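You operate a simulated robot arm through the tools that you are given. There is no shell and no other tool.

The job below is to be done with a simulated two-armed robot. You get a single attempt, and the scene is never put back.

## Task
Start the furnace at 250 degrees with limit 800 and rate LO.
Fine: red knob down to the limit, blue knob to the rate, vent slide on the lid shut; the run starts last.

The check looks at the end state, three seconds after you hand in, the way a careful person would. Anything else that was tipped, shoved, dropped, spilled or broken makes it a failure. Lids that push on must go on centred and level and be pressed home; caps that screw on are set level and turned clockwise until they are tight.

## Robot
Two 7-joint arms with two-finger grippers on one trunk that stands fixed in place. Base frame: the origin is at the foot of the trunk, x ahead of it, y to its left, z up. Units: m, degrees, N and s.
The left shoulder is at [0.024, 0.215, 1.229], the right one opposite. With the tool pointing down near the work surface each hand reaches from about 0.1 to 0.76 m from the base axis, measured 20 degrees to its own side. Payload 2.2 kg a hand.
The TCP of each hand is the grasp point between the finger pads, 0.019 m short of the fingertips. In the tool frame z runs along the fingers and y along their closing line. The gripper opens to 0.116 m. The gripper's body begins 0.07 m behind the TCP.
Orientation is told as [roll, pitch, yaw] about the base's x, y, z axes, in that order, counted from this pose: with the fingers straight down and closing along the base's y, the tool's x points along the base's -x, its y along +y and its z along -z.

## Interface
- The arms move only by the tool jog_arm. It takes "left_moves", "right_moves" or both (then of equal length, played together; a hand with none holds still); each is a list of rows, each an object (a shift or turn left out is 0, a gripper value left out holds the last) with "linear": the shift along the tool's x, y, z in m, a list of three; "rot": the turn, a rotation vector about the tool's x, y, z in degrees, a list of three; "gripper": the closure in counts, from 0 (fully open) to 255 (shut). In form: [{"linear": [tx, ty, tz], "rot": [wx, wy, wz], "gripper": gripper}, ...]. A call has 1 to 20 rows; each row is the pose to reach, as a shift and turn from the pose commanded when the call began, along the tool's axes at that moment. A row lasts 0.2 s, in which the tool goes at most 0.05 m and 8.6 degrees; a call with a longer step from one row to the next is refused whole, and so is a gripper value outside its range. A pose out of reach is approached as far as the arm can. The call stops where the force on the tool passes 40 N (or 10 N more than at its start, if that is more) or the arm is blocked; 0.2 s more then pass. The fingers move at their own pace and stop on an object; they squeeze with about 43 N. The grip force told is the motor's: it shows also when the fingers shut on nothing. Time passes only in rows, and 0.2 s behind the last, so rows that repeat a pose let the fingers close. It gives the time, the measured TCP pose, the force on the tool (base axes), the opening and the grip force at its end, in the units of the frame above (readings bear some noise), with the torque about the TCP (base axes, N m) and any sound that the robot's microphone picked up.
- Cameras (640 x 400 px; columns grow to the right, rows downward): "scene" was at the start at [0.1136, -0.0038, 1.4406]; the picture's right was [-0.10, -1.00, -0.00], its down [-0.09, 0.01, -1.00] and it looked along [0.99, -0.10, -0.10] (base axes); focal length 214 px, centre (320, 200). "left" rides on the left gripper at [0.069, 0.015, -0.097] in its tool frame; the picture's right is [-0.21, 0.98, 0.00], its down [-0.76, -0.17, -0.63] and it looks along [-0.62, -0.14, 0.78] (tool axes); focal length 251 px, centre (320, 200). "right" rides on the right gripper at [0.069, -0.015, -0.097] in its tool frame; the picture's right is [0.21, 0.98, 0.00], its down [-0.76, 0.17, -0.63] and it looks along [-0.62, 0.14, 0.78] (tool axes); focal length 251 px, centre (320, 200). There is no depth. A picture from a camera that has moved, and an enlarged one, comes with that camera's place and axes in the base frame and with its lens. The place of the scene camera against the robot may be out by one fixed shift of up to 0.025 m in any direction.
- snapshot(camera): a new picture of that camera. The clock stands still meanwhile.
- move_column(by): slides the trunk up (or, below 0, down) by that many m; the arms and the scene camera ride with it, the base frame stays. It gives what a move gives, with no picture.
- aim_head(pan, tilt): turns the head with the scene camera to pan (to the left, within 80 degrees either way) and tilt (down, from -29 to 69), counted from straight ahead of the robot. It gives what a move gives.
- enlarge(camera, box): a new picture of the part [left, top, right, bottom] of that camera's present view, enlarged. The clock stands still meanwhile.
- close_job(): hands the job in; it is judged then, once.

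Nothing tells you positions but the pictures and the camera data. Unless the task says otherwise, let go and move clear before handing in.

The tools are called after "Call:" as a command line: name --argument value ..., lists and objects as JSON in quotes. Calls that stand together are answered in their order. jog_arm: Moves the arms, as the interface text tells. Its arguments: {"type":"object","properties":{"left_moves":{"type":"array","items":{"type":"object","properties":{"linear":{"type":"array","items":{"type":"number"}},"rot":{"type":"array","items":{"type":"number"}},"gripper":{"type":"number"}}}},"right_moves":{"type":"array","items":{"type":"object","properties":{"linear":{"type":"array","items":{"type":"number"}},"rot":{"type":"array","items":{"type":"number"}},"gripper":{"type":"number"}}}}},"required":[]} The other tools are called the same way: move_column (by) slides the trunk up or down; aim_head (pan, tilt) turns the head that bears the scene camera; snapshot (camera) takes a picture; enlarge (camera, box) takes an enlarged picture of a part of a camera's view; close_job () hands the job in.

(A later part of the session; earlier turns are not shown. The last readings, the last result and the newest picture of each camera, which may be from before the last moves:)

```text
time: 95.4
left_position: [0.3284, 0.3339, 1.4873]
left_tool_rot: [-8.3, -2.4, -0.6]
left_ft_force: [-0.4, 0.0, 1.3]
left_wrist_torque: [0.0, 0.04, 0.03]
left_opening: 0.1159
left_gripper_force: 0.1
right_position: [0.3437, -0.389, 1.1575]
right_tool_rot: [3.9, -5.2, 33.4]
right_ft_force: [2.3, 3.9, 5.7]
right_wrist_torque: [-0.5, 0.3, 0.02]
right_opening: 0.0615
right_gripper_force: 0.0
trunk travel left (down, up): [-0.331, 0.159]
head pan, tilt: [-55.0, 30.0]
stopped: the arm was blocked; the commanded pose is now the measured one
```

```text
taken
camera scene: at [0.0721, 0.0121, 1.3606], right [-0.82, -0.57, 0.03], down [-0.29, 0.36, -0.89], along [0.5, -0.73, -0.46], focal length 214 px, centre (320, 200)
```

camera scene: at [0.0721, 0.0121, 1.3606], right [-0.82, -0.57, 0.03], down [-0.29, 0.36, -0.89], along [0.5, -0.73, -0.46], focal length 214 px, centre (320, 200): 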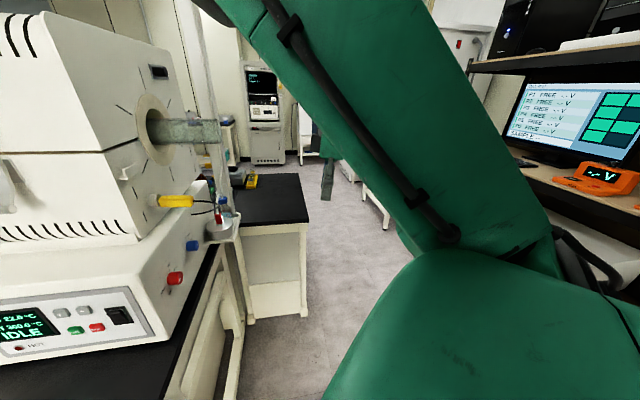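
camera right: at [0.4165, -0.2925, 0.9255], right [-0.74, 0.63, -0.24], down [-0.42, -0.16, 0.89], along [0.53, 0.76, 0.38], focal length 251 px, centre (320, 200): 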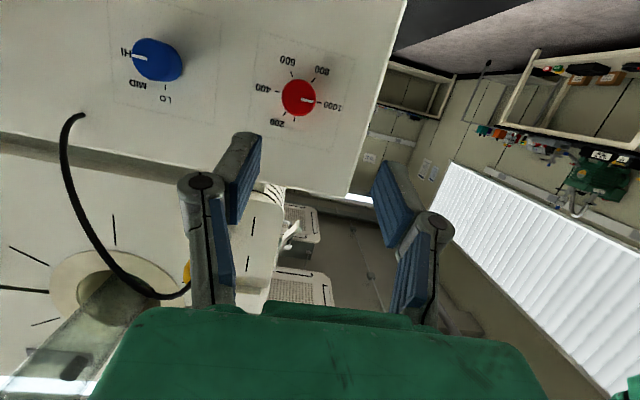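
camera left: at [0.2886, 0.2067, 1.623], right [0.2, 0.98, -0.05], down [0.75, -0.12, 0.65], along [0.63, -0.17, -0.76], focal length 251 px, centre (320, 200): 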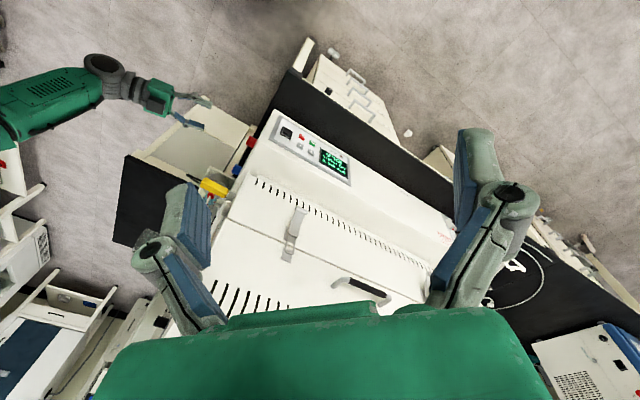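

The column stopped early and the left hand has been carried well to the left. I'll look at the left arm to see what is going on there.

Call:
aim_head --pan 40 --tilt 0

Call:
snapshot --camera "scene"

Call:
snapshot --camera "left"

```text
time: 97.1
left_position: [0.3389, 0.2862, 1.4881]
left_tool_rot: [-5.8, -0.9, -0.9]
left_ft_force: [0.3, -0.1, 1.0]
left_wrist_torque: [-0.02, -0.02, 0.03]
left_opening: 0.1158
left_gripper_force: 0.1
right_position: [0.3283, -0.4466, 1.1204]
right_tool_rot: [11.9, -8.8, 26.2]
right_ft_force: [-0.4, -1.7, 0.1]
right_wrist_torque: [0.12, -0.08, 0.0]
right_opening: 0.0615
right_gripper_force: 0.0
trunk travel left (down, up): [-0.331, 0.159]
head pan, tilt: [40.0, 0.0]
```

```text
taken
camera scene: at [0.0883, 0.0466, 1.407], right [0.64, -0.77, -0.01], down [0.0, 0.02, -1.0], along [0.77, 0.64, 0.01], focal length 214 px, centre (320, 200)
```

scene: 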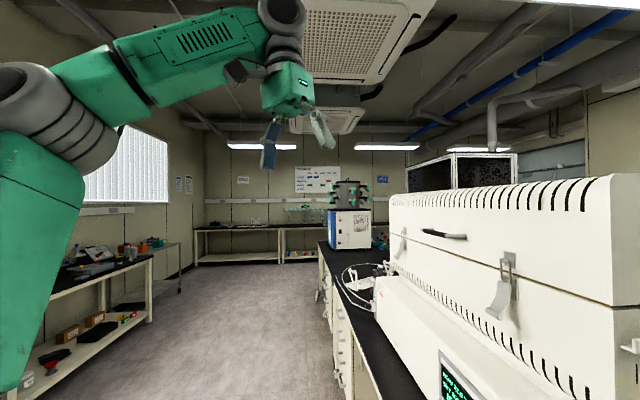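

```text
taken
camera left: at [0.2698, 0.3113, 1.5807], right [0.23, 0.97, -0.1], down [0.75, -0.11, 0.66], along [0.62, -0.22, -0.75], focal length 251 px, centre (320, 200)
```

left: 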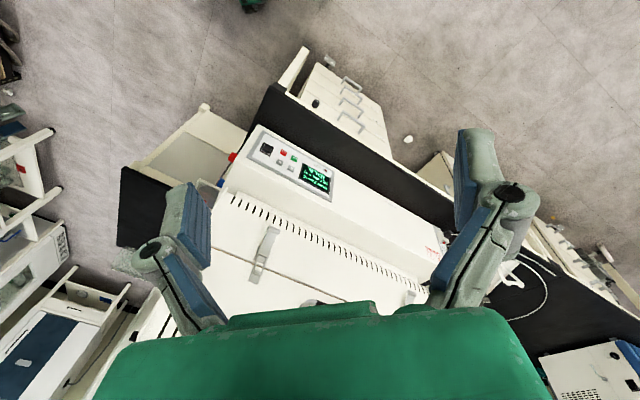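

Both arms are free of contact and nothing in the scene has been touched. I'll pass time with small head moves only and check whether the hands are settling.

Call:
aim_head --pan 39 --tilt 0

Call:
aim_head --pan 38 --tilt 0

Call:
aim_head --pan 37 --tilt 0

Call:
aim_head --pan 0 --tilt 15

```text
time: 97.8
left_position: [0.3361, 0.1498, 1.5057]
left_tool_rot: [-1.4, -1.0, -1.5]
left_ft_force: [1.3, -3.0, -0.8]
left_wrist_torque: [0.21, 0.04, -0.05]
left_opening: 0.116
left_gripper_force: 0.1
right_position: [0.3393, -0.5325, 1.1032]
right_tool_rot: [9.7, -7.8, 31.6]
right_ft_force: [-0.7, 0.0, -0.5]
right_wrist_torque: [0.02, -0.09, -0.06]
right_opening: 0.0613
right_gripper_force: 0.1
trunk travel left (down, up): [-0.331, 0.159]
head pan, tilt: [39.0, 0.0]
```

```text
time: 98.4
left_position: [0.3278, 0.34, 1.4892]
left_tool_rot: [-8.8, -2.6, -0.6]
left_ft_force: [-1.8, 1.4, 1.4]
left_wrist_torque: [-0.19, -0.12, 0.04]
left_opening: 0.116
left_gripper_force: 0.1
right_position: [0.3456, -0.3837, 1.1587]
right_tool_rot: [3.4, -3.8, 33.8]
right_ft_force: [1.9, 0.7, -0.6]
right_wrist_torque: [-0.11, 0.23, 0.0]
right_opening: 0.0615
right_gripper_force: 0.2
trunk travel left (down, up): [-0.331, 0.159]
head pan, tilt: [38.0, 0.0]
```

```text
time: 99.0
left_position: [0.3368, 0.2056, 1.496]
left_tool_rot: [-2.6, 0.0, -0.9]
left_ft_force: [0.5, -0.7, -0.6]
left_wrist_torque: [0.13, 0.01, 0.01]
left_opening: 0.116
left_gripper_force: 0.0
right_position: [0.3212, -0.5134, 1.0917]
right_tool_rot: [16.7, -10.6, 24.0]
right_ft_force: [-0.5, -2.3, -1.3]
right_wrist_torque: [0.28, -0.1, -0.03]
right_opening: 0.0613
right_gripper_force: 0.1
trunk travel left (down, up): [-0.331, 0.159]
head pan, tilt: [37.0, 0.0]
```

```text
time: 100.0
left_position: [0.327, 0.1982, 1.5029]
left_tool_rot: [-2.0, -0.5, -0.9]
left_ft_force: [-0.4, -0.1, 0.6]
left_wrist_torque: [0.0, -0.02, -0.02]
left_opening: 0.1158
left_gripper_force: 0.0
right_position: [0.3152, -0.5197, 1.0908]
right_tool_rot: [17.9, -11.2, 23.3]
right_ft_force: [-1.4, -2.7, -0.9]
right_wrist_torque: [0.32, -0.09, -0.01]
right_opening: 0.0613
right_gripper_force: 0.1
trunk travel left (down, up): [-0.331, 0.159]
head pan, tilt: [0.0, 15.0]
```

The swing is still large. The trunk was steady at its lower setting earlier, so I'll bring the column down in small steps.

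Call:
move_column --by -0.06

Call:
move_column --by -0.06

Call:
move_column --by -0.06

Call:
aim_head --pan -2 --tilt 15

```text
time: 100.3
left_position: [0.3494, 0.4335, 1.4492]
left_tool_rot: [-11.0, -1.5, -1.9]
left_ft_force: [0.3, -1.4, -0.2]
left_wrist_torque: [0.12, 0.05, 0.03]
left_opening: 0.1159
left_gripper_force: 0.1
right_position: [0.3309, -0.3359, 1.1587]
right_tool_rot: [9.4, -9.4, 24.4]
right_ft_force: [4.6, 5.4, 6.2]
right_wrist_torque: [-0.65, 0.42, 0.1]
right_opening: 0.0612
right_gripper_force: 0.0
trunk travel left (down, up): [-0.328, 0.162]
head pan, tilt: [0.0, 15.0]
stopped: the arm was blocked; the commanded pose is now the measured one
```

```text
time: 100.8
left_position: [0.3466, 0.1306, 1.4702]
left_tool_rot: [-1.4, 0.4, -3.8]
left_ft_force: [1.4, -4.2, 0.2]
left_wrist_torque: [0.46, 0.08, -0.03]
left_opening: 0.1161
left_gripper_force: 0.1
right_position: [0.3147, -0.5675, 1.0697]
right_tool_rot: [13.1, -8.4, 26.0]
right_ft_force: [-0.9, -0.3, 1.7]
right_wrist_torque: [0.01, -0.17, -0.06]
right_opening: 0.0615
right_gripper_force: 0.0
trunk travel left (down, up): [-0.315, 0.175]
head pan, tilt: [0.0, 15.0]
stopped: the arm was blocked; the commanded pose is now the measured one
```

```text
time: 101.3
left_position: [0.293, 0.299, 1.4082]
left_tool_rot: [2.3, 0.4, -6.3]
left_ft_force: [2.9, -6.6, 3.6]
left_wrist_torque: [0.59, 0.29, 0.0]
left_opening: 0.1158
left_gripper_force: 0.0
right_position: [0.2571, -0.4244, 1.0607]
right_tool_rot: [25.0, -12.5, 11.3]
right_ft_force: [1.1, -4.0, 0.5]
right_wrist_torque: [0.32, 0.13, 0.12]
right_opening: 0.0614
right_gripper_force: 0.0
trunk travel left (down, up): [-0.294, 0.196]
head pan, tilt: [0.0, 15.0]
stopped: the arm was blocked; the commanded pose is now the measured one
```

```text
time: 101.9
left_position: [0.3426, 0.2561, 1.4328]
left_tool_rot: [-3.3, -0.9, -2.9]
left_ft_force: [-5.3, -2.9, 2.3]
left_wrist_torque: [0.31, -0.46, 0.02]
left_opening: 0.1161
left_gripper_force: 0.0
right_position: [0.3439, -0.4641, 1.0847]
right_tool_rot: [7.8, -7.1, 28.1]
right_ft_force: [-1.9, 0.2, -1.7]
right_wrist_torque: [0.02, -0.21, 0.01]
right_opening: 0.0612
right_gripper_force: 0.1
trunk travel left (down, up): [-0.294, 0.196]
head pan, tilt: [-2.0, 15.0]
```

Every blocked stop is re-commanding the arms at a swung pose, which makes it worse. I'll stop commanding the arms and column and let time pass with tiny head moves.

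Call:
aim_head --pan -40 --tilt 15

Call:
aim_head --pan 40 --tilt 15

Call:
aim_head --pan -40 --tilt 15

Call:
aim_head --pan 40 --tilt 15

Call:
aim_head --pan 38 --tilt 15

Call:
aim_head --pan 36 --tilt 15

Call:
aim_head --pan 34 --tilt 15

```text
time: 103.0
left_position: [0.3776, 0.3014, 1.4095]
left_tool_rot: [-5.4, 1.0, -6.1]
left_ft_force: [0.0, 1.3, -2.1]
left_wrist_torque: [-0.05, 0.01, 0.07]
left_opening: 0.1161
left_gripper_force: 0.0
right_position: [0.3223, -0.4251, 1.0934]
right_tool_rot: [9.3, -6.2, 23.1]
right_ft_force: [3.3, 3.7, 2.8]
right_wrist_torque: [-0.33, 0.28, 0.05]
right_opening: 0.0614
right_gripper_force: 0.0
trunk travel left (down, up): [-0.294, 0.196]
head pan, tilt: [-40.0, 15.0]
```

```text
time: 104.5
left_position: [0.3524, 0.2962, 1.4127]
left_tool_rot: [-4.4, -1.9, -6.1]
left_ft_force: [0.3, -2.5, -5.1]
left_wrist_torque: [0.34, 0.01, 0.04]
left_opening: 0.116
left_gripper_force: 0.0
right_position: [0.2785, -0.4408, 1.0626]
right_tool_rot: [22.1, -11.8, 11.6]
right_ft_force: [-7.0, -3.5, -1.6]
right_wrist_torque: [0.32, -0.62, -0.25]
right_opening: 0.0613
right_gripper_force: 0.0
trunk travel left (down, up): [-0.294, 0.196]
head pan, tilt: [40.0, 15.0]
```

```text
time: 106.0
left_position: [0.2645, 0.356, 1.4234]
left_tool_rot: [-10.3, -2.5, -6.8]
left_ft_force: [0.2, 3.0, 3.1]
left_wrist_torque: [-0.29, -0.02, -0.03]
left_opening: 0.1163
left_gripper_force: 0.1
right_position: [0.216, -0.394, 1.139]
right_tool_rot: [3.6, -7.1, 24.0]
right_ft_force: [3.8, 1.1, 6.3]
right_wrist_torque: [-0.22, 0.49, 0.07]
right_opening: 0.0615
right_gripper_force: 0.0
trunk travel left (down, up): [-0.294, 0.196]
head pan, tilt: [-40.0, 15.0]
```

```text
time: 107.5
left_position: [0.372, 0.2083, 1.429]
left_tool_rot: [-0.7, -1.2, -6.2]
left_ft_force: [-2.0, -1.8, -3.0]
left_wrist_torque: [0.14, -0.19, -0.01]
left_opening: 0.1163
left_gripper_force: 0.1
right_position: [0.3021, -0.504, 1.0435]
right_tool_rot: [21.9, -11.3, 13.9]
right_ft_force: [-1.0, -0.5, -4.0]
right_wrist_torque: [0.29, -0.15, -0.08]
right_opening: 0.0612
right_gripper_force: 0.1
trunk travel left (down, up): [-0.294, 0.196]
head pan, tilt: [40.0, 15.0]
```

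```text
time: 108.2
left_position: [0.267, 0.3541, 1.4248]
left_tool_rot: [-10.5, -2.4, -6.6]
left_ft_force: [0.2, 3.2, 2.8]
left_wrist_torque: [-0.32, 0.0, 0.03]
left_opening: 0.1161
left_gripper_force: 0.2
right_position: [0.2165, -0.3955, 1.1377]
right_tool_rot: [3.6, -6.9, 24.2]
right_ft_force: [3.5, 1.5, 6.9]
right_wrist_torque: [-0.26, 0.44, 0.08]
right_opening: 0.0615
right_gripper_force: 0.2
trunk travel left (down, up): [-0.294, 0.196]
head pan, tilt: [38.0, 15.0]
```

```text
time: 108.8
left_position: [0.3872, 0.2911, 1.4134]
left_tool_rot: [-4.0, -1.0, -6.4]
left_ft_force: [0.5, -8.9, -3.9]
left_wrist_torque: [0.76, -0.08, 0.07]
left_opening: 0.1161
left_gripper_force: 0.0
right_position: [0.3062, -0.4489, 1.0606]
right_tool_rot: [22.0, -11.2, 11.9]
right_ft_force: [-10.7, -6.6, -0.6]
right_wrist_torque: [0.58, -0.94, -0.32]
right_opening: 0.0614
right_gripper_force: 0.0
trunk travel left (down, up): [-0.294, 0.196]
head pan, tilt: [36.0, 15.0]
```

```text
time: 109.4
left_position: [0.3169, 0.2434, 1.4155]
left_tool_rot: [-5.1, 0.6, -7.4]
left_ft_force: [11.8, -6.2, -4.1]
left_wrist_torque: [0.44, 1.12, -0.14]
left_opening: 0.116
left_gripper_force: 0.2
right_position: [0.241, -0.4745, 1.0655]
right_tool_rot: [10.1, -7.2, 21.9]
right_ft_force: [-7.6, -4.7, -8.5]
right_wrist_torque: [0.56, -0.85, -0.21]
right_opening: 0.0615
right_gripper_force: 0.1
trunk travel left (down, up): [-0.294, 0.196]
head pan, tilt: [34.0, 15.0]
```

The readings repeat exactly from cycle to cycle, so this is a self-sustained swing, perhaps one arm link rubbing on the robot's own body. I'll look at the right arm and the trunk.

Call:
aim_head --pan -75 --tilt 20

Call:
snapshot --camera "scene"

Call:
snapshot --camera "right"

Call:
aim_head --pan -60 --tilt 60

Call:
snapshot --camera "scene"

```text
time: 111.3
left_position: [0.292, 0.4124, 1.4052]
left_tool_rot: [-8.8, -2.4, -5.1]
left_ft_force: [-0.9, 1.7, 2.8]
left_wrist_torque: [-0.17, -0.14, 0.03]
left_opening: 0.116
left_gripper_force: 0.0
right_position: [0.2583, -0.3437, 1.1218]
right_tool_rot: [6.9, -7.9, 22.8]
right_ft_force: [1.4, 1.7, -1.0]
right_wrist_torque: [-0.05, 0.15, 0.04]
right_opening: 0.0616
right_gripper_force: 0.1
trunk travel left (down, up): [-0.294, 0.196]
head pan, tilt: [-75.0, 20.0]
```

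```text
taken
camera scene: at [0.0333, 0.0451, 1.343], right [-0.97, -0.24, 0.02], down [-0.08, 0.25, -0.96], along [0.23, -0.94, -0.26], focal length 214 px, centre (320, 200)
```

scene: 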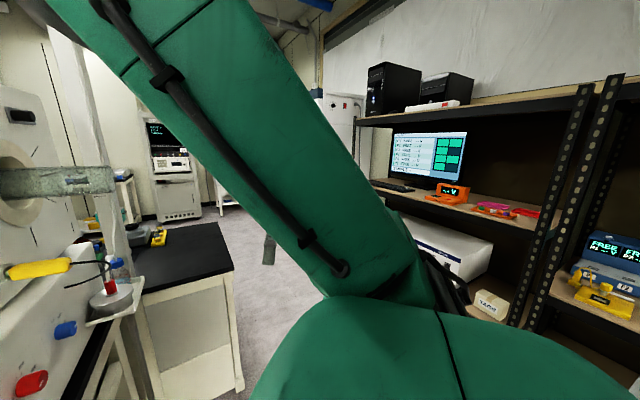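

```text
taken
camera right: at [0.1938, -0.3985, 1.2063], right [-0.59, 0.81, 0.09], down [0.57, 0.34, 0.75], along [0.57, 0.49, -0.66], focal length 251 px, centre (320, 200)
```

right: 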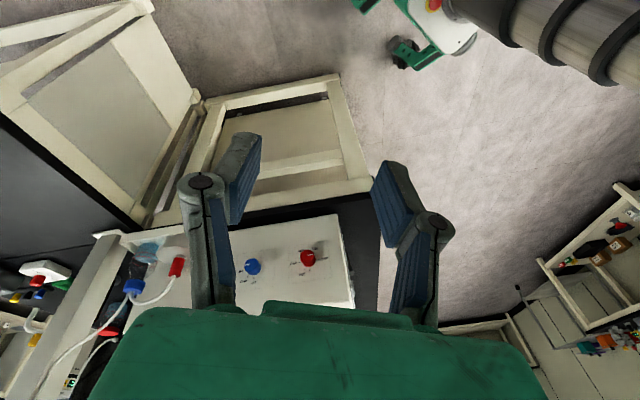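

```text
time: 112.3
left_position: [0.28, 0.4155, 1.3936]
left_tool_rot: [-9.8, -2.2, -4.3]
left_ft_force: [3.6, 3.3, 3.0]
left_wrist_torque: [-0.17, 0.32, -0.08]
left_opening: 0.1158
left_gripper_force: 0.0
right_position: [0.2522, -0.3358, 1.1216]
right_tool_rot: [6.7, -8.0, 23.9]
right_ft_force: [6.4, 1.8, 5.2]
right_wrist_torque: [-0.23, 0.54, 0.07]
right_opening: 0.0615
right_gripper_force: 0.1
trunk travel left (down, up): [-0.294, 0.196]
head pan, tilt: [-60.0, 60.0]
```

```text
taken
camera scene: at [0.0511, 0.0752, 1.2909], right [-0.92, -0.38, 0.04], down [-0.3, 0.66, -0.69], along [0.24, -0.65, -0.73], focal length 214 px, centre (320, 200)
```

scene: 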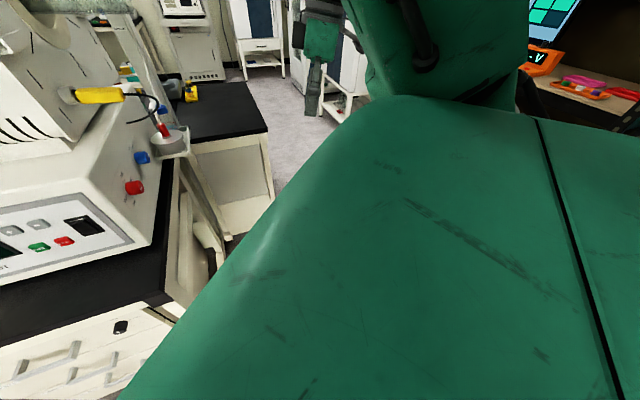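

The trunk is leaning left by several centimetres, but the last two readings are close together. I'll sample again without commanding anything else.

Call:
aim_head --pan -60 --tilt 59.5

Call:
aim_head --pan -60 --tilt 59

Call:
aim_head --pan -60 --tilt 58.5

Call:
aim_head --pan -60 --tilt 58

Call:
aim_head --pan -60 --tilt 57.5

Call:
aim_head --pan -60 --tilt 57

```text
time: 113.0
left_position: [0.339, 0.2211, 1.4378]
left_tool_rot: [0.3, -0.5, -1.8]
left_ft_force: [2.0, -0.4, -3.8]
left_wrist_torque: [0.0, 0.12, -0.05]
left_opening: 0.1161
left_gripper_force: 0.2
right_position: [0.334, -0.5008, 1.0382]
right_tool_rot: [20.1, -11.2, 20.0]
right_ft_force: [-6.6, -3.7, 2.2]
right_wrist_torque: [0.12, -0.54, -0.26]
right_opening: 0.0614
right_gripper_force: 0.0
trunk travel left (down, up): [-0.294, 0.196]
head pan, tilt: [-60.0, 59.5]
```

```text
time: 113.6
left_position: [0.2989, 0.3427, 1.4195]
left_tool_rot: [-7.2, -1.8, -5.8]
left_ft_force: [0.3, 2.8, 3.6]
left_wrist_torque: [-0.19, 0.02, 0.02]
left_opening: 0.1159
left_gripper_force: 0.0
right_position: [0.2523, -0.3992, 1.1139]
right_tool_rot: [7.9, -8.4, 22.0]
right_ft_force: [0.3, -0.3, 2.5]
right_wrist_torque: [-0.01, 0.02, 0.02]
right_opening: 0.0614
right_gripper_force: 0.0
trunk travel left (down, up): [-0.294, 0.196]
head pan, tilt: [-60.0, 59.0]
```

```text
time: 114.2
left_position: [0.3601, 0.3131, 1.4089]
left_tool_rot: [-6.0, -2.5, -5.6]
left_ft_force: [-1.0, -3.1, 3.6]
left_wrist_torque: [0.35, -0.08, 0.08]
left_opening: 0.116
left_gripper_force: 0.0
right_position: [0.2831, -0.4234, 1.061]
right_tool_rot: [25.1, -11.9, 10.6]
right_ft_force: [-3.4, -3.2, 1.8]
right_wrist_torque: [0.2, -0.26, -0.08]
right_opening: 0.0616
right_gripper_force: 0.0
trunk travel left (down, up): [-0.294, 0.196]
head pan, tilt: [-60.0, 58.5]
```

```text
time: 114.8
left_position: [0.3094, 0.208, 1.4346]
left_tool_rot: [-0.3, -0.5, -5.1]
left_ft_force: [0.6, -6.0, 0.4]
left_wrist_torque: [0.61, 0.07, -0.06]
left_opening: 0.1159
left_gripper_force: 0.0
right_position: [0.2782, -0.495, 1.0609]
right_tool_rot: [14.4, -10.5, 21.4]
right_ft_force: [-0.7, -1.0, -0.9]
right_wrist_torque: [0.17, -0.13, -0.07]
right_opening: 0.0614
right_gripper_force: 0.1
trunk travel left (down, up): [-0.294, 0.196]
head pan, tilt: [-60.0, 58.0]
```

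```text
time: 115.4
left_position: [0.3235, 0.3977, 1.3853]
left_tool_rot: [-9.7, -1.3, -3.8]
left_ft_force: [5.3, -1.7, 0.8]
left_wrist_torque: [0.2, 0.6, -0.11]
left_opening: 0.116
left_gripper_force: 0.1
right_position: [0.2781, -0.346, 1.0894]
right_tool_rot: [14.3, -8.4, 19.6]
right_ft_force: [-1.7, -1.5, 1.0]
right_wrist_torque: [0.08, -0.12, -0.01]
right_opening: 0.0611
right_gripper_force: 0.1
trunk travel left (down, up): [-0.294, 0.196]
head pan, tilt: [-60.0, 57.5]
```

```text
time: 116.0
left_position: [0.3028, 0.2047, 1.4527]
left_tool_rot: [0.8, -2.6, 0.0]
left_ft_force: [-7.6, 4.6, 6.6]
left_wrist_torque: [-0.39, -0.67, -0.11]
left_opening: 0.1162
left_gripper_force: 0.0
right_position: [0.3461, -0.4954, 1.0519]
right_tool_rot: [16.1, -12.3, 26.3]
right_ft_force: [3.8, 5.7, -0.8]
right_wrist_torque: [-0.54, 0.32, 0.06]
right_opening: 0.0614
right_gripper_force: 0.0
trunk travel left (down, up): [-0.294, 0.196]
head pan, tilt: [-60.0, 57.0]
```

The swing continues by itself, so this arm posture has to change. I'll bring both arms together back toward their starting postures, well clear of the furnace.

Call:
jog_arm --right_moves '[{"linear": [-0.01, 0, -0.04], "rot": [-2, 1, 2]}, {"linear": [-0.02, 0, -0.08], "rot": [-4, 2, 4]}, {"linear": [-0.03, 0, -0.12], "rot": [-6, 3, 6]}, {"linear": [-0.04, 0, -0.16], "rot": [-8, 4, 8]}, {"linear": [-0.05, 0, -0.2], "rot": [-10, 5, 10]}, {"linear": [-0.06, 0, -0.24], "rot": [-12, 6, 12]}, {"linear": [-0.06, 0, -0.28], "rot": [-14, 7, 14]}, {"linear": [-0.06, 0, -0.32], "rot": [-15, 8, 16]}, {"linear": [-0.06, 0, -0.34], "rot": [-15, 10, 18]}, {"linear": [-0.06, 0, -0.34], "rot": [-15, 10, 20]}]'

Call:
aim_head --pan -50 --tilt 20

Call:
snapshot --camera "scene"

```text
time: 116.3
left_position: [0.4125, 0.3972, 1.3977]
left_tool_rot: [-5.8, 0.6, -3.8]
left_ft_force: [1.8, 0.6, -7.0]
left_wrist_torque: [-0.07, 0.2, 0.04]
left_opening: 0.1159
left_gripper_force: 0.1
right_position: [0.3623, -0.393, 1.0748]
right_tool_rot: [26.5, -9.4, 9.4]
right_ft_force: [-2.8, -0.4, -1.6]
right_wrist_torque: [0.13, -0.23, -0.08]
right_opening: 0.0612
right_gripper_force: 0.1
trunk travel left (down, up): [-0.294, 0.196]
head pan, tilt: [-60.0, 57.0]
stopped in row 1 (right hand): the arm was blocked; the commanded pose is now the measured one
```

```text
time: 117.4
left_position: [0.3729, 0.4002, 1.3981]
left_tool_rot: [-6.2, -1.6, -3.2]
left_ft_force: [0.7, 0.6, -0.4]
left_wrist_torque: [-0.08, 0.0, 0.02]
left_opening: 0.1157
left_gripper_force: 0.1
right_position: [0.3325, -0.3817, 1.0861]
right_tool_rot: [25.2, -10.9, 10.6]
right_ft_force: [-0.1, -0.7, 0.3]
right_wrist_torque: [0.08, -0.03, 0.01]
right_opening: 0.0614
right_gripper_force: 0.1
trunk travel left (down, up): [-0.294, 0.196]
head pan, tilt: [-50.0, 20.0]
```

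```text
taken
camera scene: at [0.0961, -0.0818, 1.3358], right [-0.78, -0.63, -0.01], down [-0.22, 0.28, -0.93], along [0.59, -0.72, -0.36], focal length 214 px, centre (320, 200)
```

scene: 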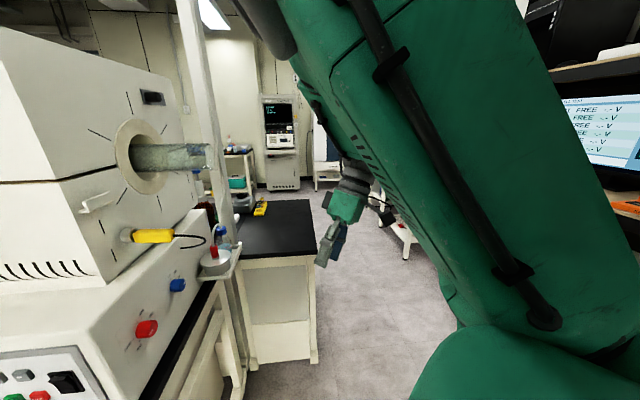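

The right upper arm is now folded close to the head, and the whole upper body swings. I'll try to open the right arm outward and up, away from the head and the furnace.

Call:
jog_arm --right_moves '[{"linear": [-0.01, -0.03, -0.03]}, {"linear": [-0.02, -0.06, -0.06]}, {"linear": [-0.03, -0.09, -0.09]}, {"linear": [-0.04, -0.11, -0.12]}, {"linear": [-0.05, -0.12, -0.15]}, {"linear": [-0.06, -0.12, -0.18]}, {"linear": [-0.06, -0.12, -0.21]}, {"linear": [-0.06, -0.12, -0.24]}]'

Call:
snapshot --camera "scene"

```text
time: 118.0
left_position: [0.3701, 0.1677, 1.429]
left_tool_rot: [0.9, 0.5, -3.3]
left_ft_force: [1.6, -4.3, -3.5]
left_wrist_torque: [0.49, 0.14, 0.0]
left_opening: 0.1157
left_gripper_force: 0.1
right_position: [0.3815, -0.6008, 1.0639]
right_tool_rot: [20.9, -9.4, 20.1]
right_ft_force: [-0.1, -0.7, -6.2]
right_wrist_torque: [0.32, -0.19, -0.1]
right_opening: 0.0612
right_gripper_force: 0.0
trunk travel left (down, up): [-0.294, 0.196]
head pan, tilt: [-50.0, 20.0]
stopped in row 3 (right hand): the arm was blocked; the commanded pose is now the measured one
```

```text
taken
camera scene: at [0.0788, -0.0845, 1.3346], right [-0.77, -0.64, 0.0], down [-0.23, 0.27, -0.94], along [0.6, -0.72, -0.35], focal length 214 px, centre (320, 200)
```

scene: 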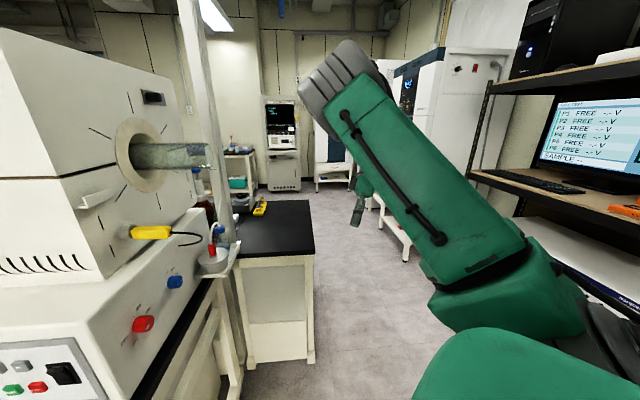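

That opened the right arm away from the head. I'll keep moving it outward and up.

Call:
jog_arm --right_moves '[{"linear": [-0.02, 0, -0.03]}, {"linear": [-0.04, 0, -0.06]}, {"linear": [-0.05, 0, -0.09]}, {"linear": [-0.05, 0, -0.12]}, {"linear": [-0.05, 0, -0.15]}, {"linear": [-0.05, 0, -0.18]}, {"linear": [-0.05, 0, -0.2]}]'

Call:
snapshot --camera "scene"

Call:
aim_head --pan -50 --tilt 19.5

Call:
aim_head --pan -50 --tilt 19

Call:
aim_head --pan -50 --tilt 18.5

Call:
aim_head --pan -50 --tilt 18

```text
time: 118.5
left_position: [0.3743, 0.3563, 1.358]
left_tool_rot: [-2.1, -4.0, -6.0]
left_ft_force: [-1.1, -1.8, -9.9]
left_wrist_torque: [0.15, -0.17, 0.07]
left_opening: 0.1159
left_gripper_force: 0.1
right_position: [0.357, -0.4704, 1.1681]
right_tool_rot: [23.8, -12.4, 6.5]
right_ft_force: [-10.9, 0.6, -1.8]
right_wrist_torque: [0.05, -0.94, -0.46]
right_opening: 0.0616
right_gripper_force: 0.0
trunk travel left (down, up): [-0.294, 0.196]
head pan, tilt: [-50.0, 20.0]
stopped in row 2 (right hand): the arm was blocked; the commanded pose is now the measured one
```

```text
taken
camera scene: at [0.1147, -0.1046, 1.3336], right [-0.81, -0.58, -0.01], down [-0.2, 0.3, -0.93], along [0.55, -0.76, -0.36], focal length 214 px, centre (320, 200)
```

scene: 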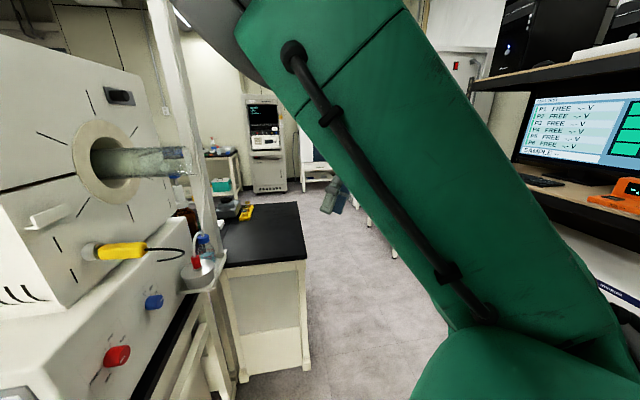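

```text
time: 119.2
left_position: [0.338, 0.2902, 1.3904]
left_tool_rot: [-2.5, 1.2, -4.6]
left_ft_force: [10.4, -4.8, -7.1]
left_wrist_torque: [0.44, 0.96, -0.1]
left_opening: 0.1159
left_gripper_force: 0.0
right_position: [0.366, -0.5064, 1.1496]
right_tool_rot: [16.1, -9.0, 19.4]
right_ft_force: [-8.3, -4.0, -7.9]
right_wrist_torque: [0.65, -0.77, -0.28]
right_opening: 0.0614
right_gripper_force: 0.1
trunk travel left (down, up): [-0.294, 0.196]
head pan, tilt: [-50.0, 19.5]
```

```text
time: 119.8
left_position: [0.3782, 0.4008, 1.3551]
left_tool_rot: [-9.3, -2.9, -2.0]
left_ft_force: [-3.8, 1.8, -0.1]
left_wrist_torque: [-0.17, -0.33, 0.1]
left_opening: 0.116
left_gripper_force: 0.0
right_position: [0.4031, -0.4196, 1.177]
right_tool_rot: [20.2, -9.8, 14.0]
right_ft_force: [5.8, 0.4, -0.8]
right_wrist_torque: [0.02, 0.5, 0.26]
right_opening: 0.0613
right_gripper_force: 0.1
trunk travel left (down, up): [-0.294, 0.196]
head pan, tilt: [-50.0, 19.0]
```

```text
time: 120.4
left_position: [0.3314, 0.2437, 1.4033]
left_tool_rot: [2.4, 1.0, -4.1]
left_ft_force: [4.7, -6.0, 1.7]
left_wrist_torque: [0.69, 0.45, -0.04]
left_opening: 0.1156
left_gripper_force: 0.2
right_position: [0.3696, -0.5488, 1.1247]
right_tool_rot: [21.0, -10.5, 16.8]
right_ft_force: [-4.7, -7.8, -6.3]
right_wrist_torque: [0.96, -0.4, -0.16]
right_opening: 0.0612
right_gripper_force: 0.0
trunk travel left (down, up): [-0.294, 0.196]
head pan, tilt: [-50.0, 18.5]
```

```text
time: 121.0
left_position: [0.3471, 0.447, 1.3596]
left_tool_rot: [-6.8, -0.8, -3.0]
left_ft_force: [0.6, -0.5, 0.1]
left_wrist_torque: [0.05, 0.13, 0.01]
left_opening: 0.1159
left_gripper_force: 0.1
right_position: [0.3881, -0.3771, 1.1985]
right_tool_rot: [13.8, -8.6, 18.8]
right_ft_force: [3.8, 3.4, 3.0]
right_wrist_torque: [-0.43, 0.39, 0.11]
right_opening: 0.0614
right_gripper_force: 0.1
trunk travel left (down, up): [-0.294, 0.196]
head pan, tilt: [-50.0, 18.0]
```

The sway persists. Low column positions were stable before, so I'll keep bringing the column down in repeated calls; both hands are well clear of the bench.

Call:
move_column --by -0.2

Call:
move_column --by -0.2

Call:
move_column --by -0.2

Call:
move_column --by -0.2

```text
time: 121.3
left_position: [0.2762, 0.35, 1.3994]
left_tool_rot: [-9.1, -1.9, -3.0]
left_ft_force: [-0.2, 4.7, 1.1]
left_wrist_torque: [-0.48, -0.03, -0.03]
left_opening: 0.116
left_gripper_force: 0.1
right_position: [0.3333, -0.4608, 1.21]
right_tool_rot: [11.0, -9.4, 22.6]
right_ft_force: [4.3, 4.9, 5.2]
right_wrist_torque: [-0.59, 0.5, 0.06]
right_opening: 0.0615
right_gripper_force: 0.2
trunk travel left (down, up): [-0.292, 0.198]
head pan, tilt: [-50.0, 18.0]
stopped: the arm was blocked; the commanded pose is now the measured one
```

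```text
time: 121.6
left_position: [0.3459, 0.1341, 1.4214]
left_tool_rot: [4.1, -1.8, 5.7]
left_ft_force: [0.8, -0.7, -1.5]
left_wrist_torque: [0.04, -0.09, -0.09]
left_opening: 0.1161
left_gripper_force: 0.1
right_position: [0.5221, -0.6102, 1.0879]
right_tool_rot: [22.6, -13.9, 28.1]
right_ft_force: [-5.8, -1.9, -4.1]
right_wrist_torque: [0.29, -0.55, -0.29]
right_opening: 0.0616
right_gripper_force: 0.7
trunk travel left (down, up): [-0.289, 0.201]
head pan, tilt: [-50.0, 18.0]
stopped: the arm was blocked; the commanded pose is now the measured one
```

```text
time: 122.1
left_position: [0.3562, 0.3261, 1.3137]
left_tool_rot: [-8.6, -5.1, 0.9]
left_ft_force: [-9.7, 2.2, -3.6]
left_wrist_torque: [-0.37, -0.93, 0.14]
left_opening: 0.1155
left_gripper_force: 0.0
right_position: [0.4417, -0.465, 1.1669]
right_tool_rot: [21.2, -16.0, 13.4]
right_ft_force: [-8.4, -2.3, 4.2]
right_wrist_torque: [0.08, -0.59, -0.29]
right_opening: 0.0614
right_gripper_force: 0.5
trunk travel left (down, up): [-0.282, 0.208]
head pan, tilt: [-50.0, 18.0]
stopped: the arm was blocked; the commanded pose is now the measured one
```

```text
time: 122.4
left_position: [0.1086, 0.4479, 1.2859]
left_tool_rot: [-14.7, -2.8, 11.3]
left_ft_force: [2.1, -0.3, 1.9]
left_wrist_torque: [0.01, 0.16, -0.08]
left_opening: 0.1159
left_gripper_force: 0.0
right_position: [0.3736, -0.283, 1.2038]
right_tool_rot: [12.0, -13.5, 35.4]
right_ft_force: [-0.8, -2.7, 4.6]
right_wrist_torque: [0.04, 0.03, 0.03]
right_opening: 0.0614
right_gripper_force: 0.1
trunk travel left (down, up): [-0.279, 0.211]
head pan, tilt: [-50.0, 18.0]
stopped: the arm was blocked; the commanded pose is now the measured one
```

Those stops make it worse, so no more column moves for now. I'll let it run on tiny head moves and see where it goes.

Call:
aim_head --pan -20 --tilt 18

Call:
aim_head --pan 20 --tilt 18

Call:
aim_head --pan 60 --tilt 18

Call:
aim_head --pan -20 --tilt 18

Call:
aim_head --pan -21 --tilt 18

Call:
aim_head --pan -22 --tilt 18

Call:
aim_head --pan -23 --tilt 18

Call:
snapshot --camera "scene"

```text
time: 123.4
left_position: [0.1833, 0.449, 1.284]
left_tool_rot: [-14.1, -2.0, 10.1]
left_ft_force: [-0.8, 1.4, -0.1]
left_wrist_torque: [-0.12, 0.01, 0.01]
left_opening: 0.1162
left_gripper_force: 0.1
right_position: [0.4253, -0.2977, 1.1863]
right_tool_rot: [15.3, -14.3, 32.2]
right_ft_force: [-0.9, 3.5, 2.9]
right_wrist_torque: [-0.42, -0.04, 0.0]
right_opening: 0.0614
right_gripper_force: 0.0
trunk travel left (down, up): [-0.279, 0.211]
head pan, tilt: [-20.0, 18.0]
```

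```text
time: 124.4
left_position: [0.1573, 0.4489, 1.2881]
left_tool_rot: [-13.9, -2.7, 9.9]
left_ft_force: [0.8, -0.6, 2.1]
left_wrist_torque: [0.03, 0.05, -0.02]
left_opening: 0.116
left_gripper_force: 0.1
right_position: [0.4024, -0.2935, 1.1951]
right_tool_rot: [12.6, -12.9, 33.6]
right_ft_force: [0.4, 1.9, 1.1]
right_wrist_torque: [-0.3, 0.02, 0.04]
right_opening: 0.0614
right_gripper_force: 0.0
trunk travel left (down, up): [-0.279, 0.211]
head pan, tilt: [20.0, 18.0]
```

```text
time: 125.5
left_position: [0.1351, 0.4387, 1.2956]
left_tool_rot: [-14.2, -3.6, 9.3]
left_ft_force: [-0.9, 0.8, 3.1]
left_wrist_torque: [0.02, -0.11, 0.01]
left_opening: 0.116
left_gripper_force: 0.0
right_position: [0.3746, -0.3087, 1.1999]
right_tool_rot: [12.5, -13.3, 32.9]
right_ft_force: [2.7, -1.5, 2.0]
right_wrist_torque: [-0.02, 0.22, 0.04]
right_opening: 0.0612
right_gripper_force: 0.0
trunk travel left (down, up): [-0.279, 0.211]
head pan, tilt: [60.0, 18.0]
```

```text
time: 127.0
left_position: [0.2025, 0.2514, 1.3275]
left_tool_rot: [-6.5, -4.5, 11.6]
left_ft_force: [0.6, -2.2, -1.3]
left_wrist_torque: [0.18, 0.0, 0.01]
left_opening: 0.1155
left_gripper_force: 0.1
right_position: [0.47, -0.458, 1.1347]
right_tool_rot: [21.2, -17.3, 32.3]
right_ft_force: [-2.9, 4.0, 7.1]
right_wrist_torque: [-0.61, -0.24, -0.12]
right_opening: 0.0609
right_gripper_force: 0.0
trunk travel left (down, up): [-0.279, 0.211]
head pan, tilt: [-20.0, 18.0]
```

```text
time: 127.6
left_position: [0.133, 0.4219, 1.3023]
left_tool_rot: [-14.3, -3.3, 8.9]
left_ft_force: [1.0, -3.1, 2.1]
left_wrist_torque: [0.3, 0.07, -0.01]
left_opening: 0.1161
left_gripper_force: 0.1
right_position: [0.3621, -0.3329, 1.2067]
right_tool_rot: [12.5, -13.8, 31.9]
right_ft_force: [3.1, 0.7, 6.2]
right_wrist_torque: [-0.22, 0.28, 0.06]
right_opening: 0.0615
right_gripper_force: 0.2
trunk travel left (down, up): [-0.279, 0.211]
head pan, tilt: [-21.0, 18.0]
```

```text
time: 128.2
left_position: [0.2536, 0.3172, 1.3063]
left_tool_rot: [-12.8, -2.4, 9.0]
left_ft_force: [-2.4, -4.0, 2.9]
left_wrist_torque: [0.48, -0.28, 0.14]
left_opening: 0.1157
left_gripper_force: 0.0
right_position: [0.4656, -0.4343, 1.1349]
right_tool_rot: [25.4, -16.7, 23.4]
right_ft_force: [-0.5, -2.2, -1.7]
right_wrist_torque: [0.37, -0.15, 0.0]
right_opening: 0.0615
right_gripper_force: 0.1
trunk travel left (down, up): [-0.279, 0.211]
head pan, tilt: [-22.0, 18.0]
```

```text
time: 128.9
left_position: [0.1848, 0.313, 1.3019]
left_tool_rot: [-12.4, -0.4, 7.9]
left_ft_force: [9.8, -0.9, 0.2]
left_wrist_torque: [0.0, 0.83, -0.22]
left_opening: 0.1158
left_gripper_force: 0.1
right_position: [0.3795, -0.431, 1.1371]
right_tool_rot: [17.9, -13.9, 29.4]
right_ft_force: [1.3, 1.8, -1.0]
right_wrist_torque: [-0.14, 0.06, -0.05]
right_opening: 0.0613
right_gripper_force: 0.1
trunk travel left (down, up): [-0.279, 0.211]
head pan, tilt: [-23.0, 18.0]
```

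```text
taken
camera scene: at [0.039, 0.0086, 1.3256], right [-0.51, -0.86, 0.04], down [-0.28, 0.12, -0.95], along [0.81, -0.5, -0.3], focal length 214 px, centre (320, 200)
```

scene: 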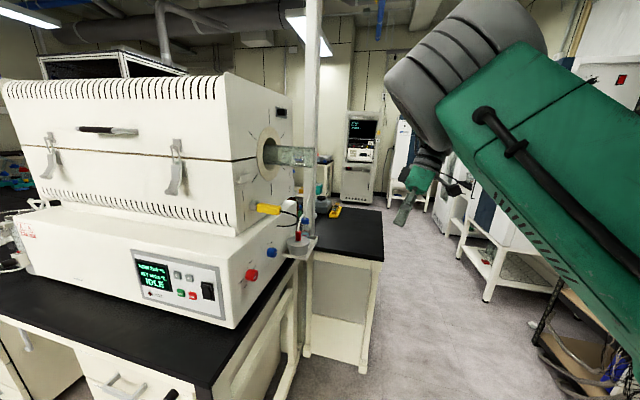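

The peaks look to be shrinking in this posture: 0.449, 0.439, 0.422. I'll keep waiting.

Call:
aim_head --pan -23 --tilt 19

Call:
aim_head --pan -23 --tilt 20

Call:
aim_head --pan -23 --tilt 21

Call:
aim_head --pan -23 --tilt 22

Call:
aim_head --pan -23 --tilt 21

Call:
aim_head --pan -23 --tilt 20

Call:
aim_head --pan -23 --tilt 19

Call:
aim_head --pan -23 --tilt 18

Call:
aim_head --pan -23 --tilt 17

Call:
aim_head --pan -23 --tilt 18

```text
time: 129.5
left_position: [0.2032, 0.4154, 1.2908]
left_tool_rot: [-14.5, -1.6, 10.1]
left_ft_force: [0.1, 0.2, 3.5]
left_wrist_torque: [0.05, 0.07, -0.01]
left_opening: 0.1159
left_gripper_force: 0.0
right_position: [0.4405, -0.3343, 1.1648]
right_tool_rot: [19.8, -14.9, 28.7]
right_ft_force: [2.4, -0.5, -0.7]
right_wrist_torque: [0.13, 0.19, 0.12]
right_opening: 0.0614
right_gripper_force: 0.1
trunk travel left (down, up): [-0.279, 0.211]
head pan, tilt: [-23.0, 19.0]
```

```text
time: 130.1
left_position: [0.1725, 0.2448, 1.3348]
left_tool_rot: [-6.1, -5.7, 12.6]
left_ft_force: [-10.2, 3.0, 2.4]
left_wrist_torque: [-0.22, -0.98, -0.02]
left_opening: 0.1159
left_gripper_force: 0.0
right_position: [0.4668, -0.4488, 1.1398]
right_tool_rot: [20.3, -18.1, 35.2]
right_ft_force: [7.9, 11.5, 3.0]
right_wrist_torque: [-1.15, 0.61, 0.27]
right_opening: 0.0616
right_gripper_force: 0.1
trunk travel left (down, up): [-0.279, 0.211]
head pan, tilt: [-23.0, 20.0]
```

```text
time: 130.7
left_position: [0.1295, 0.4507, 1.2916]
left_tool_rot: [-14.2, -3.8, 9.7]
left_ft_force: [-2.7, -0.7, 1.8]
left_wrist_torque: [0.06, -0.18, 0.07]
left_opening: 0.1161
left_gripper_force: 0.1
right_position: [0.3766, -0.2946, 1.2015]
right_tool_rot: [12.1, -13.1, 33.7]
right_ft_force: [4.1, 3.4, 1.2]
right_wrist_torque: [-0.26, 0.33, 0.1]
right_opening: 0.0612
right_gripper_force: 0.2
trunk travel left (down, up): [-0.279, 0.211]
head pan, tilt: [-23.0, 21.0]
```

```text
time: 131.3
left_position: [0.2341, 0.2748, 1.3169]
left_tool_rot: [-8.4, -3.5, 9.8]
left_ft_force: [-3.4, -0.4, -0.7]
left_wrist_torque: [-0.1, -0.33, 0.03]
left_opening: 0.1161
left_gripper_force: 0.1
right_position: [0.4671, -0.4688, 1.1194]
right_tool_rot: [25.3, -16.8, 25.5]
right_ft_force: [-7.5, -4.8, -10.1]
right_wrist_torque: [0.88, -0.6, -0.34]
right_opening: 0.0612
right_gripper_force: 0.0
trunk travel left (down, up): [-0.279, 0.211]
head pan, tilt: [-23.0, 22.0]
```

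```text
time: 131.9
left_position: [0.1514, 0.3887, 1.3053]
left_tool_rot: [-15.8, -1.7, 8.8]
left_ft_force: [2.2, 3.1, 1.7]
left_wrist_torque: [-0.3, 0.18, -0.08]
left_opening: 0.116
left_gripper_force: 0.0
right_position: [0.3626, -0.3686, 1.1917]
right_tool_rot: [13.3, -13.1, 31.4]
right_ft_force: [4.3, 2.8, 6.3]
right_wrist_torque: [-0.32, 0.34, 0.07]
right_opening: 0.0612
right_gripper_force: 0.1
trunk travel left (down, up): [-0.279, 0.211]
head pan, tilt: [-23.0, 21.0]
```

```text
time: 132.5
left_position: [0.2422, 0.3577, 1.3004]
left_tool_rot: [-14.3, -1.5, 9.8]
left_ft_force: [-2.2, -2.1, -0.3]
left_wrist_torque: [0.17, -0.14, 0.11]
left_opening: 0.1158
left_gripper_force: 0.0
right_position: [0.4661, -0.3944, 1.1455]
right_tool_rot: [24.3, -16.2, 24.8]
right_ft_force: [-1.6, -1.6, -1.3]
right_wrist_torque: [0.23, -0.16, -0.04]
right_opening: 0.0613
right_gripper_force: 0.0
trunk travel left (down, up): [-0.279, 0.211]
head pan, tilt: [-23.0, 20.0]
```

```text
time: 133.1
left_position: [0.1808, 0.2681, 1.3165]
left_tool_rot: [-7.8, -2.5, 9.7]
left_ft_force: [4.2, -2.3, 0.9]
left_wrist_torque: [0.29, 0.32, -0.04]
left_opening: 0.1157
left_gripper_force: 0.0
right_position: [0.4073, -0.4644, 1.1223]
right_tool_rot: [21.5, -15.9, 28.9]
right_ft_force: [-5.4, -11.7, -8.5]
right_wrist_torque: [1.33, -0.42, -0.18]
right_opening: 0.0612
right_gripper_force: 0.2
trunk travel left (down, up): [-0.279, 0.211]
head pan, tilt: [-23.0, 19.0]
```

```text
time: 133.7
left_position: [0.1653, 0.4465, 1.2861]
left_tool_rot: [-13.4, -2.4, 10.1]
left_ft_force: [-0.1, -0.4, 2.2]
left_wrist_torque: [0.05, 0.08, 0.02]
left_opening: 0.1157
left_gripper_force: 0.1
right_position: [0.41, -0.2972, 1.1875]
right_tool_rot: [14.6, -14.3, 32.8]
right_ft_force: [3.9, 7.6, 5.7]
right_wrist_torque: [-0.85, 0.31, 0.09]
right_opening: 0.0614
right_gripper_force: 0.0
trunk travel left (down, up): [-0.279, 0.211]
head pan, tilt: [-23.0, 18.0]
```

```text
time: 134.3
left_position: [0.1995, 0.2471, 1.3296]
left_tool_rot: [-6.3, -4.8, 11.5]
left_ft_force: [-0.6, -0.9, -0.5]
left_wrist_torque: [0.07, 0.02, -0.04]
left_opening: 0.116
left_gripper_force: 0.0
right_position: [0.467, -0.4591, 1.1357]
right_tool_rot: [20.7, -17.4, 32.7]
right_ft_force: [-10.4, 13.4, 5.7]
right_wrist_torque: [-1.46, -1.0, -0.57]
right_opening: 0.0614
right_gripper_force: 0.0
trunk travel left (down, up): [-0.279, 0.211]
head pan, tilt: [-23.0, 17.0]
```

```text
time: 135.0
left_position: [0.1269, 0.4315, 1.3001]
left_tool_rot: [-14.5, -3.7, 9.2]
left_ft_force: [0.6, -3.9, 2.7]
left_wrist_torque: [0.38, 0.01, 0.04]
left_opening: 0.1163
left_gripper_force: 0.1
right_position: [0.3599, -0.3232, 1.2098]
right_tool_rot: [12.1, -13.8, 32.4]
right_ft_force: [1.4, 0.0, 6.9]
right_wrist_torque: [-0.25, 0.2, 0.03]
right_opening: 0.0616
right_gripper_force: 0.1
trunk travel left (down, up): [-0.279, 0.211]
head pan, tilt: [-23.0, 18.0]
```

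It's a steady swing of about ±10 cm that won't die by itself in this posture. I'll steer both arms together back toward their starting postures, where everything was stable, continuing after any stop.

Call:
jog_arm --right_moves '[{"linear": [-0.01, 0.002, -0.024], "rot": [1.8, 1.5, 3]}, {"linear": [-0.02, 0.004, -0.048], "rot": [3.6, 3, 6]}, {"linear": [-0.03, 0.006, -0.072], "rot": [5.4, 4.5, 9]}, {"linear": [-0.04, 0.008, -0.096], "rot": [7.2, 6, 12]}, {"linear": [-0.05, 0.01, -0.12], "rot": [9, 7.5, 15]}, {"linear": [-0.06, 0.012, -0.144], "rot": [10.8, 9, 18]}, {"linear": [-0.07, 0.014, -0.168], "rot": [12.6, 10.5, 21]}, {"linear": [-0.08, 0.016, -0.192], "rot": [14.4, 12, 24]}, {"linear": [-0.09, 0.018, -0.216], "rot": [16.2, 13.5, 27]}, {"linear": [-0.1, 0.02, -0.24], "rot": [18, 15, 30]}]' --left_moves '[{"linear": [-0.02, -0.022, -0.014], "rot": [-1.1, 0.3, 1]}, {"linear": [-0.04, -0.044, -0.028], "rot": [-2.2, 0.6, 2]}, {"linear": [-0.06, -0.066, -0.042], "rot": [-3.3, 0.9, 3]}, {"linear": [-0.08, -0.088, -0.056], "rot": [-4.4, 1.2, 4]}, {"linear": [-0.1, -0.11, -0.07], "rot": [-5.5, 1.5, 5]}, {"linear": [-0.12, -0.132, -0.084], "rot": [-6.6, 1.8, 6]}, {"linear": [-0.14, -0.154, -0.098], "rot": [-7.7, 2.1, 7]}, {"linear": [-0.16, -0.176, -0.112], "rot": [-8.8, 2.4, 8]}, {"linear": [-0.18, -0.198, -0.126], "rot": [-9.9, 2.7, 9]}, {"linear": [-0.2, -0.22, -0.14], "rot": [-11, 3, 10]}]'

Call:
aim_head --pan -23 --tilt 17

Call:
snapshot --camera "scene"

```text
time: 135.3
left_position: [0.198, 0.1722, 1.3378]
left_tool_rot: [-5.0, -2.8, 16.2]
left_ft_force: [0.2, -4.5, 0.3]
left_wrist_torque: [0.55, 0.02, 0.01]
left_opening: 0.1162
left_gripper_force: 0.1
left hand out of reach, approached as far as the arm can: row 1
right_position: [0.4938, -0.5168, 1.1004]
right_tool_rot: [22.8, -17.1, 34.7]
right_ft_force: [-3.4, -9.6, -1.9]
right_wrist_torque: [1.01, -0.21, -0.16]
right_opening: 0.0616
right_gripper_force: 0.0
trunk travel left (down, up): [-0.279, 0.211]
head pan, tilt: [-23.0, 18.0]
stopped in row 1 (left hand): the arm was blocked; the commanded pose is now the measured one
```

```text
time: 135.9
left_position: [0.1887, 0.3928, 1.2979]
left_tool_rot: [-15.0, -0.2, 14.6]
left_ft_force: [2.1, -1.8, -0.3]
left_wrist_torque: [0.09, 0.09, -0.03]
left_opening: 0.1158
left_gripper_force: 0.1
right_position: [0.4723, -0.3222, 1.1767]
right_tool_rot: [13.5, -11.3, 37.7]
right_ft_force: [2.4, 0.4, 1.4]
right_wrist_torque: [-0.03, 0.19, 0.1]
right_opening: 0.0613
right_gripper_force: 0.1
trunk travel left (down, up): [-0.279, 0.211]
head pan, tilt: [-23.0, 17.0]
```

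```text
taken
camera scene: at [0.1148, 0.0899, 1.3271], right [-0.4, -0.91, 0.07], down [-0.28, 0.05, -0.96], along [0.87, -0.4, -0.27], focal length 214 px, centre (320, 200)
```

scene: 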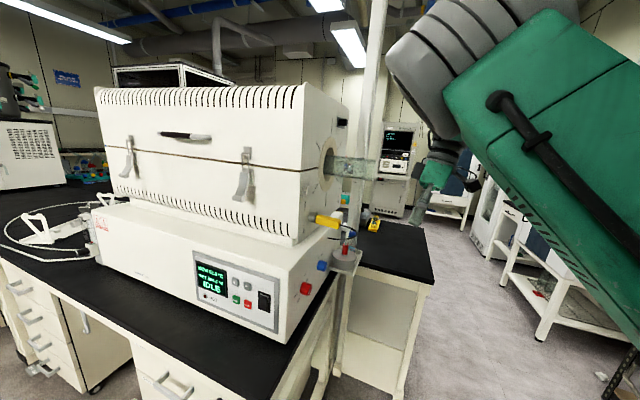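

Only about one row gets through per call. Folding the heavy right arm inward and down should make the body less top-heavy, so I'll step it that way with repeated short calls.

Call:
jog_arm --right_moves '[{"linear": [0.03, -0.01, 0.035]}, {"linear": [0.06, -0.02, 0.07]}, {"linear": [0.09, -0.03, 0.105]}, {"linear": [0.12, -0.04, 0.14]}]'

Call:
jog_arm --right_moves '[{"linear": [0.03, -0.01, 0.035]}, {"linear": [0.06, -0.02, 0.07]}, {"linear": [0.09, -0.03, 0.105]}, {"linear": [0.12, -0.04, 0.14]}]'

Call:
jog_arm --right_moves '[{"linear": [0.03, -0.01, 0.035]}, {"linear": [0.06, -0.02, 0.07]}, {"linear": [0.09, -0.03, 0.105]}, {"linear": [0.12, -0.04, 0.14]}]'

Call:
snapshot --camera "scene"

```text
time: 136.3
left_position: [0.2106, 0.1279, 1.3396]
left_tool_rot: [-12.5, 1.6, 18.5]
left_ft_force: [6.0, -3.3, -8.1]
left_wrist_torque: [0.25, 0.54, -0.16]
left_opening: 0.1156
left_gripper_force: 0.0
right_position: [0.4719, -0.5669, 1.0181]
right_tool_rot: [22.9, -16.4, 37.4]
right_ft_force: [-6.0, -9.2, -15.2]
right_wrist_torque: [1.36, -0.39, -0.32]
right_opening: 0.0611
right_gripper_force: 0.1
trunk travel left (down, up): [-0.279, 0.211]
head pan, tilt: [-23.0, 17.0]
stopped in row 2 (left hand): the arm was blocked; the commanded pose is now the measured one
```

```text
time: 136.7
left_position: [0.2906, 0.1062, 1.346]
left_tool_rot: [-5.3, -1.4, 19.6]
left_ft_force: [0.7, 4.7, 0.2]
left_wrist_torque: [-0.49, 0.19, -0.04]
left_opening: 0.1162
left_gripper_force: 0.1
right_position: [0.6002, -0.5572, 1.0033]
right_tool_rot: [22.9, -18.1, 41.1]
right_ft_force: [-3.0, -3.2, -5.0]
right_wrist_torque: [0.4, -0.24, -0.17]
right_opening: 0.0611
right_gripper_force: 0.0
trunk travel left (down, up): [-0.279, 0.211]
head pan, tilt: [-23.0, 17.0]
stopped in row 1 (right hand): the arm was blocked; the commanded pose is now the measured one
```

```text
time: 137.0
left_position: [0.1679, 0.3606, 1.2967]
left_tool_rot: [-12.3, 0.4, 25.4]
left_ft_force: [1.7, 0.0, 1.9]
left_wrist_torque: [-0.04, 0.09, 0.01]
left_opening: 0.1162
left_gripper_force: 0.1
right_position: [0.5612, -0.308, 1.0816]
right_tool_rot: [12.6, -12.2, 51.4]
right_ft_force: [7.3, 6.7, -0.4]
right_wrist_torque: [-0.61, 0.64, 0.26]
right_opening: 0.0614
right_gripper_force: 0.1
trunk travel left (down, up): [-0.279, 0.211]
head pan, tilt: [-23.0, 17.0]
stopped in row 1 (left hand): the arm was blocked; the commanded pose is now the measured one
```

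```text
taken
camera scene: at [0.1597, 0.0447, 1.3295], right [-0.42, -0.91, 0.05], down [-0.29, 0.09, -0.95], along [0.86, -0.41, -0.3], focal length 214 px, centre (320, 200)
```

scene: 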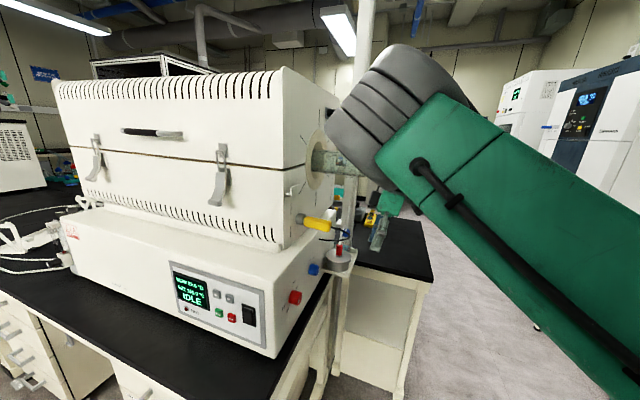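

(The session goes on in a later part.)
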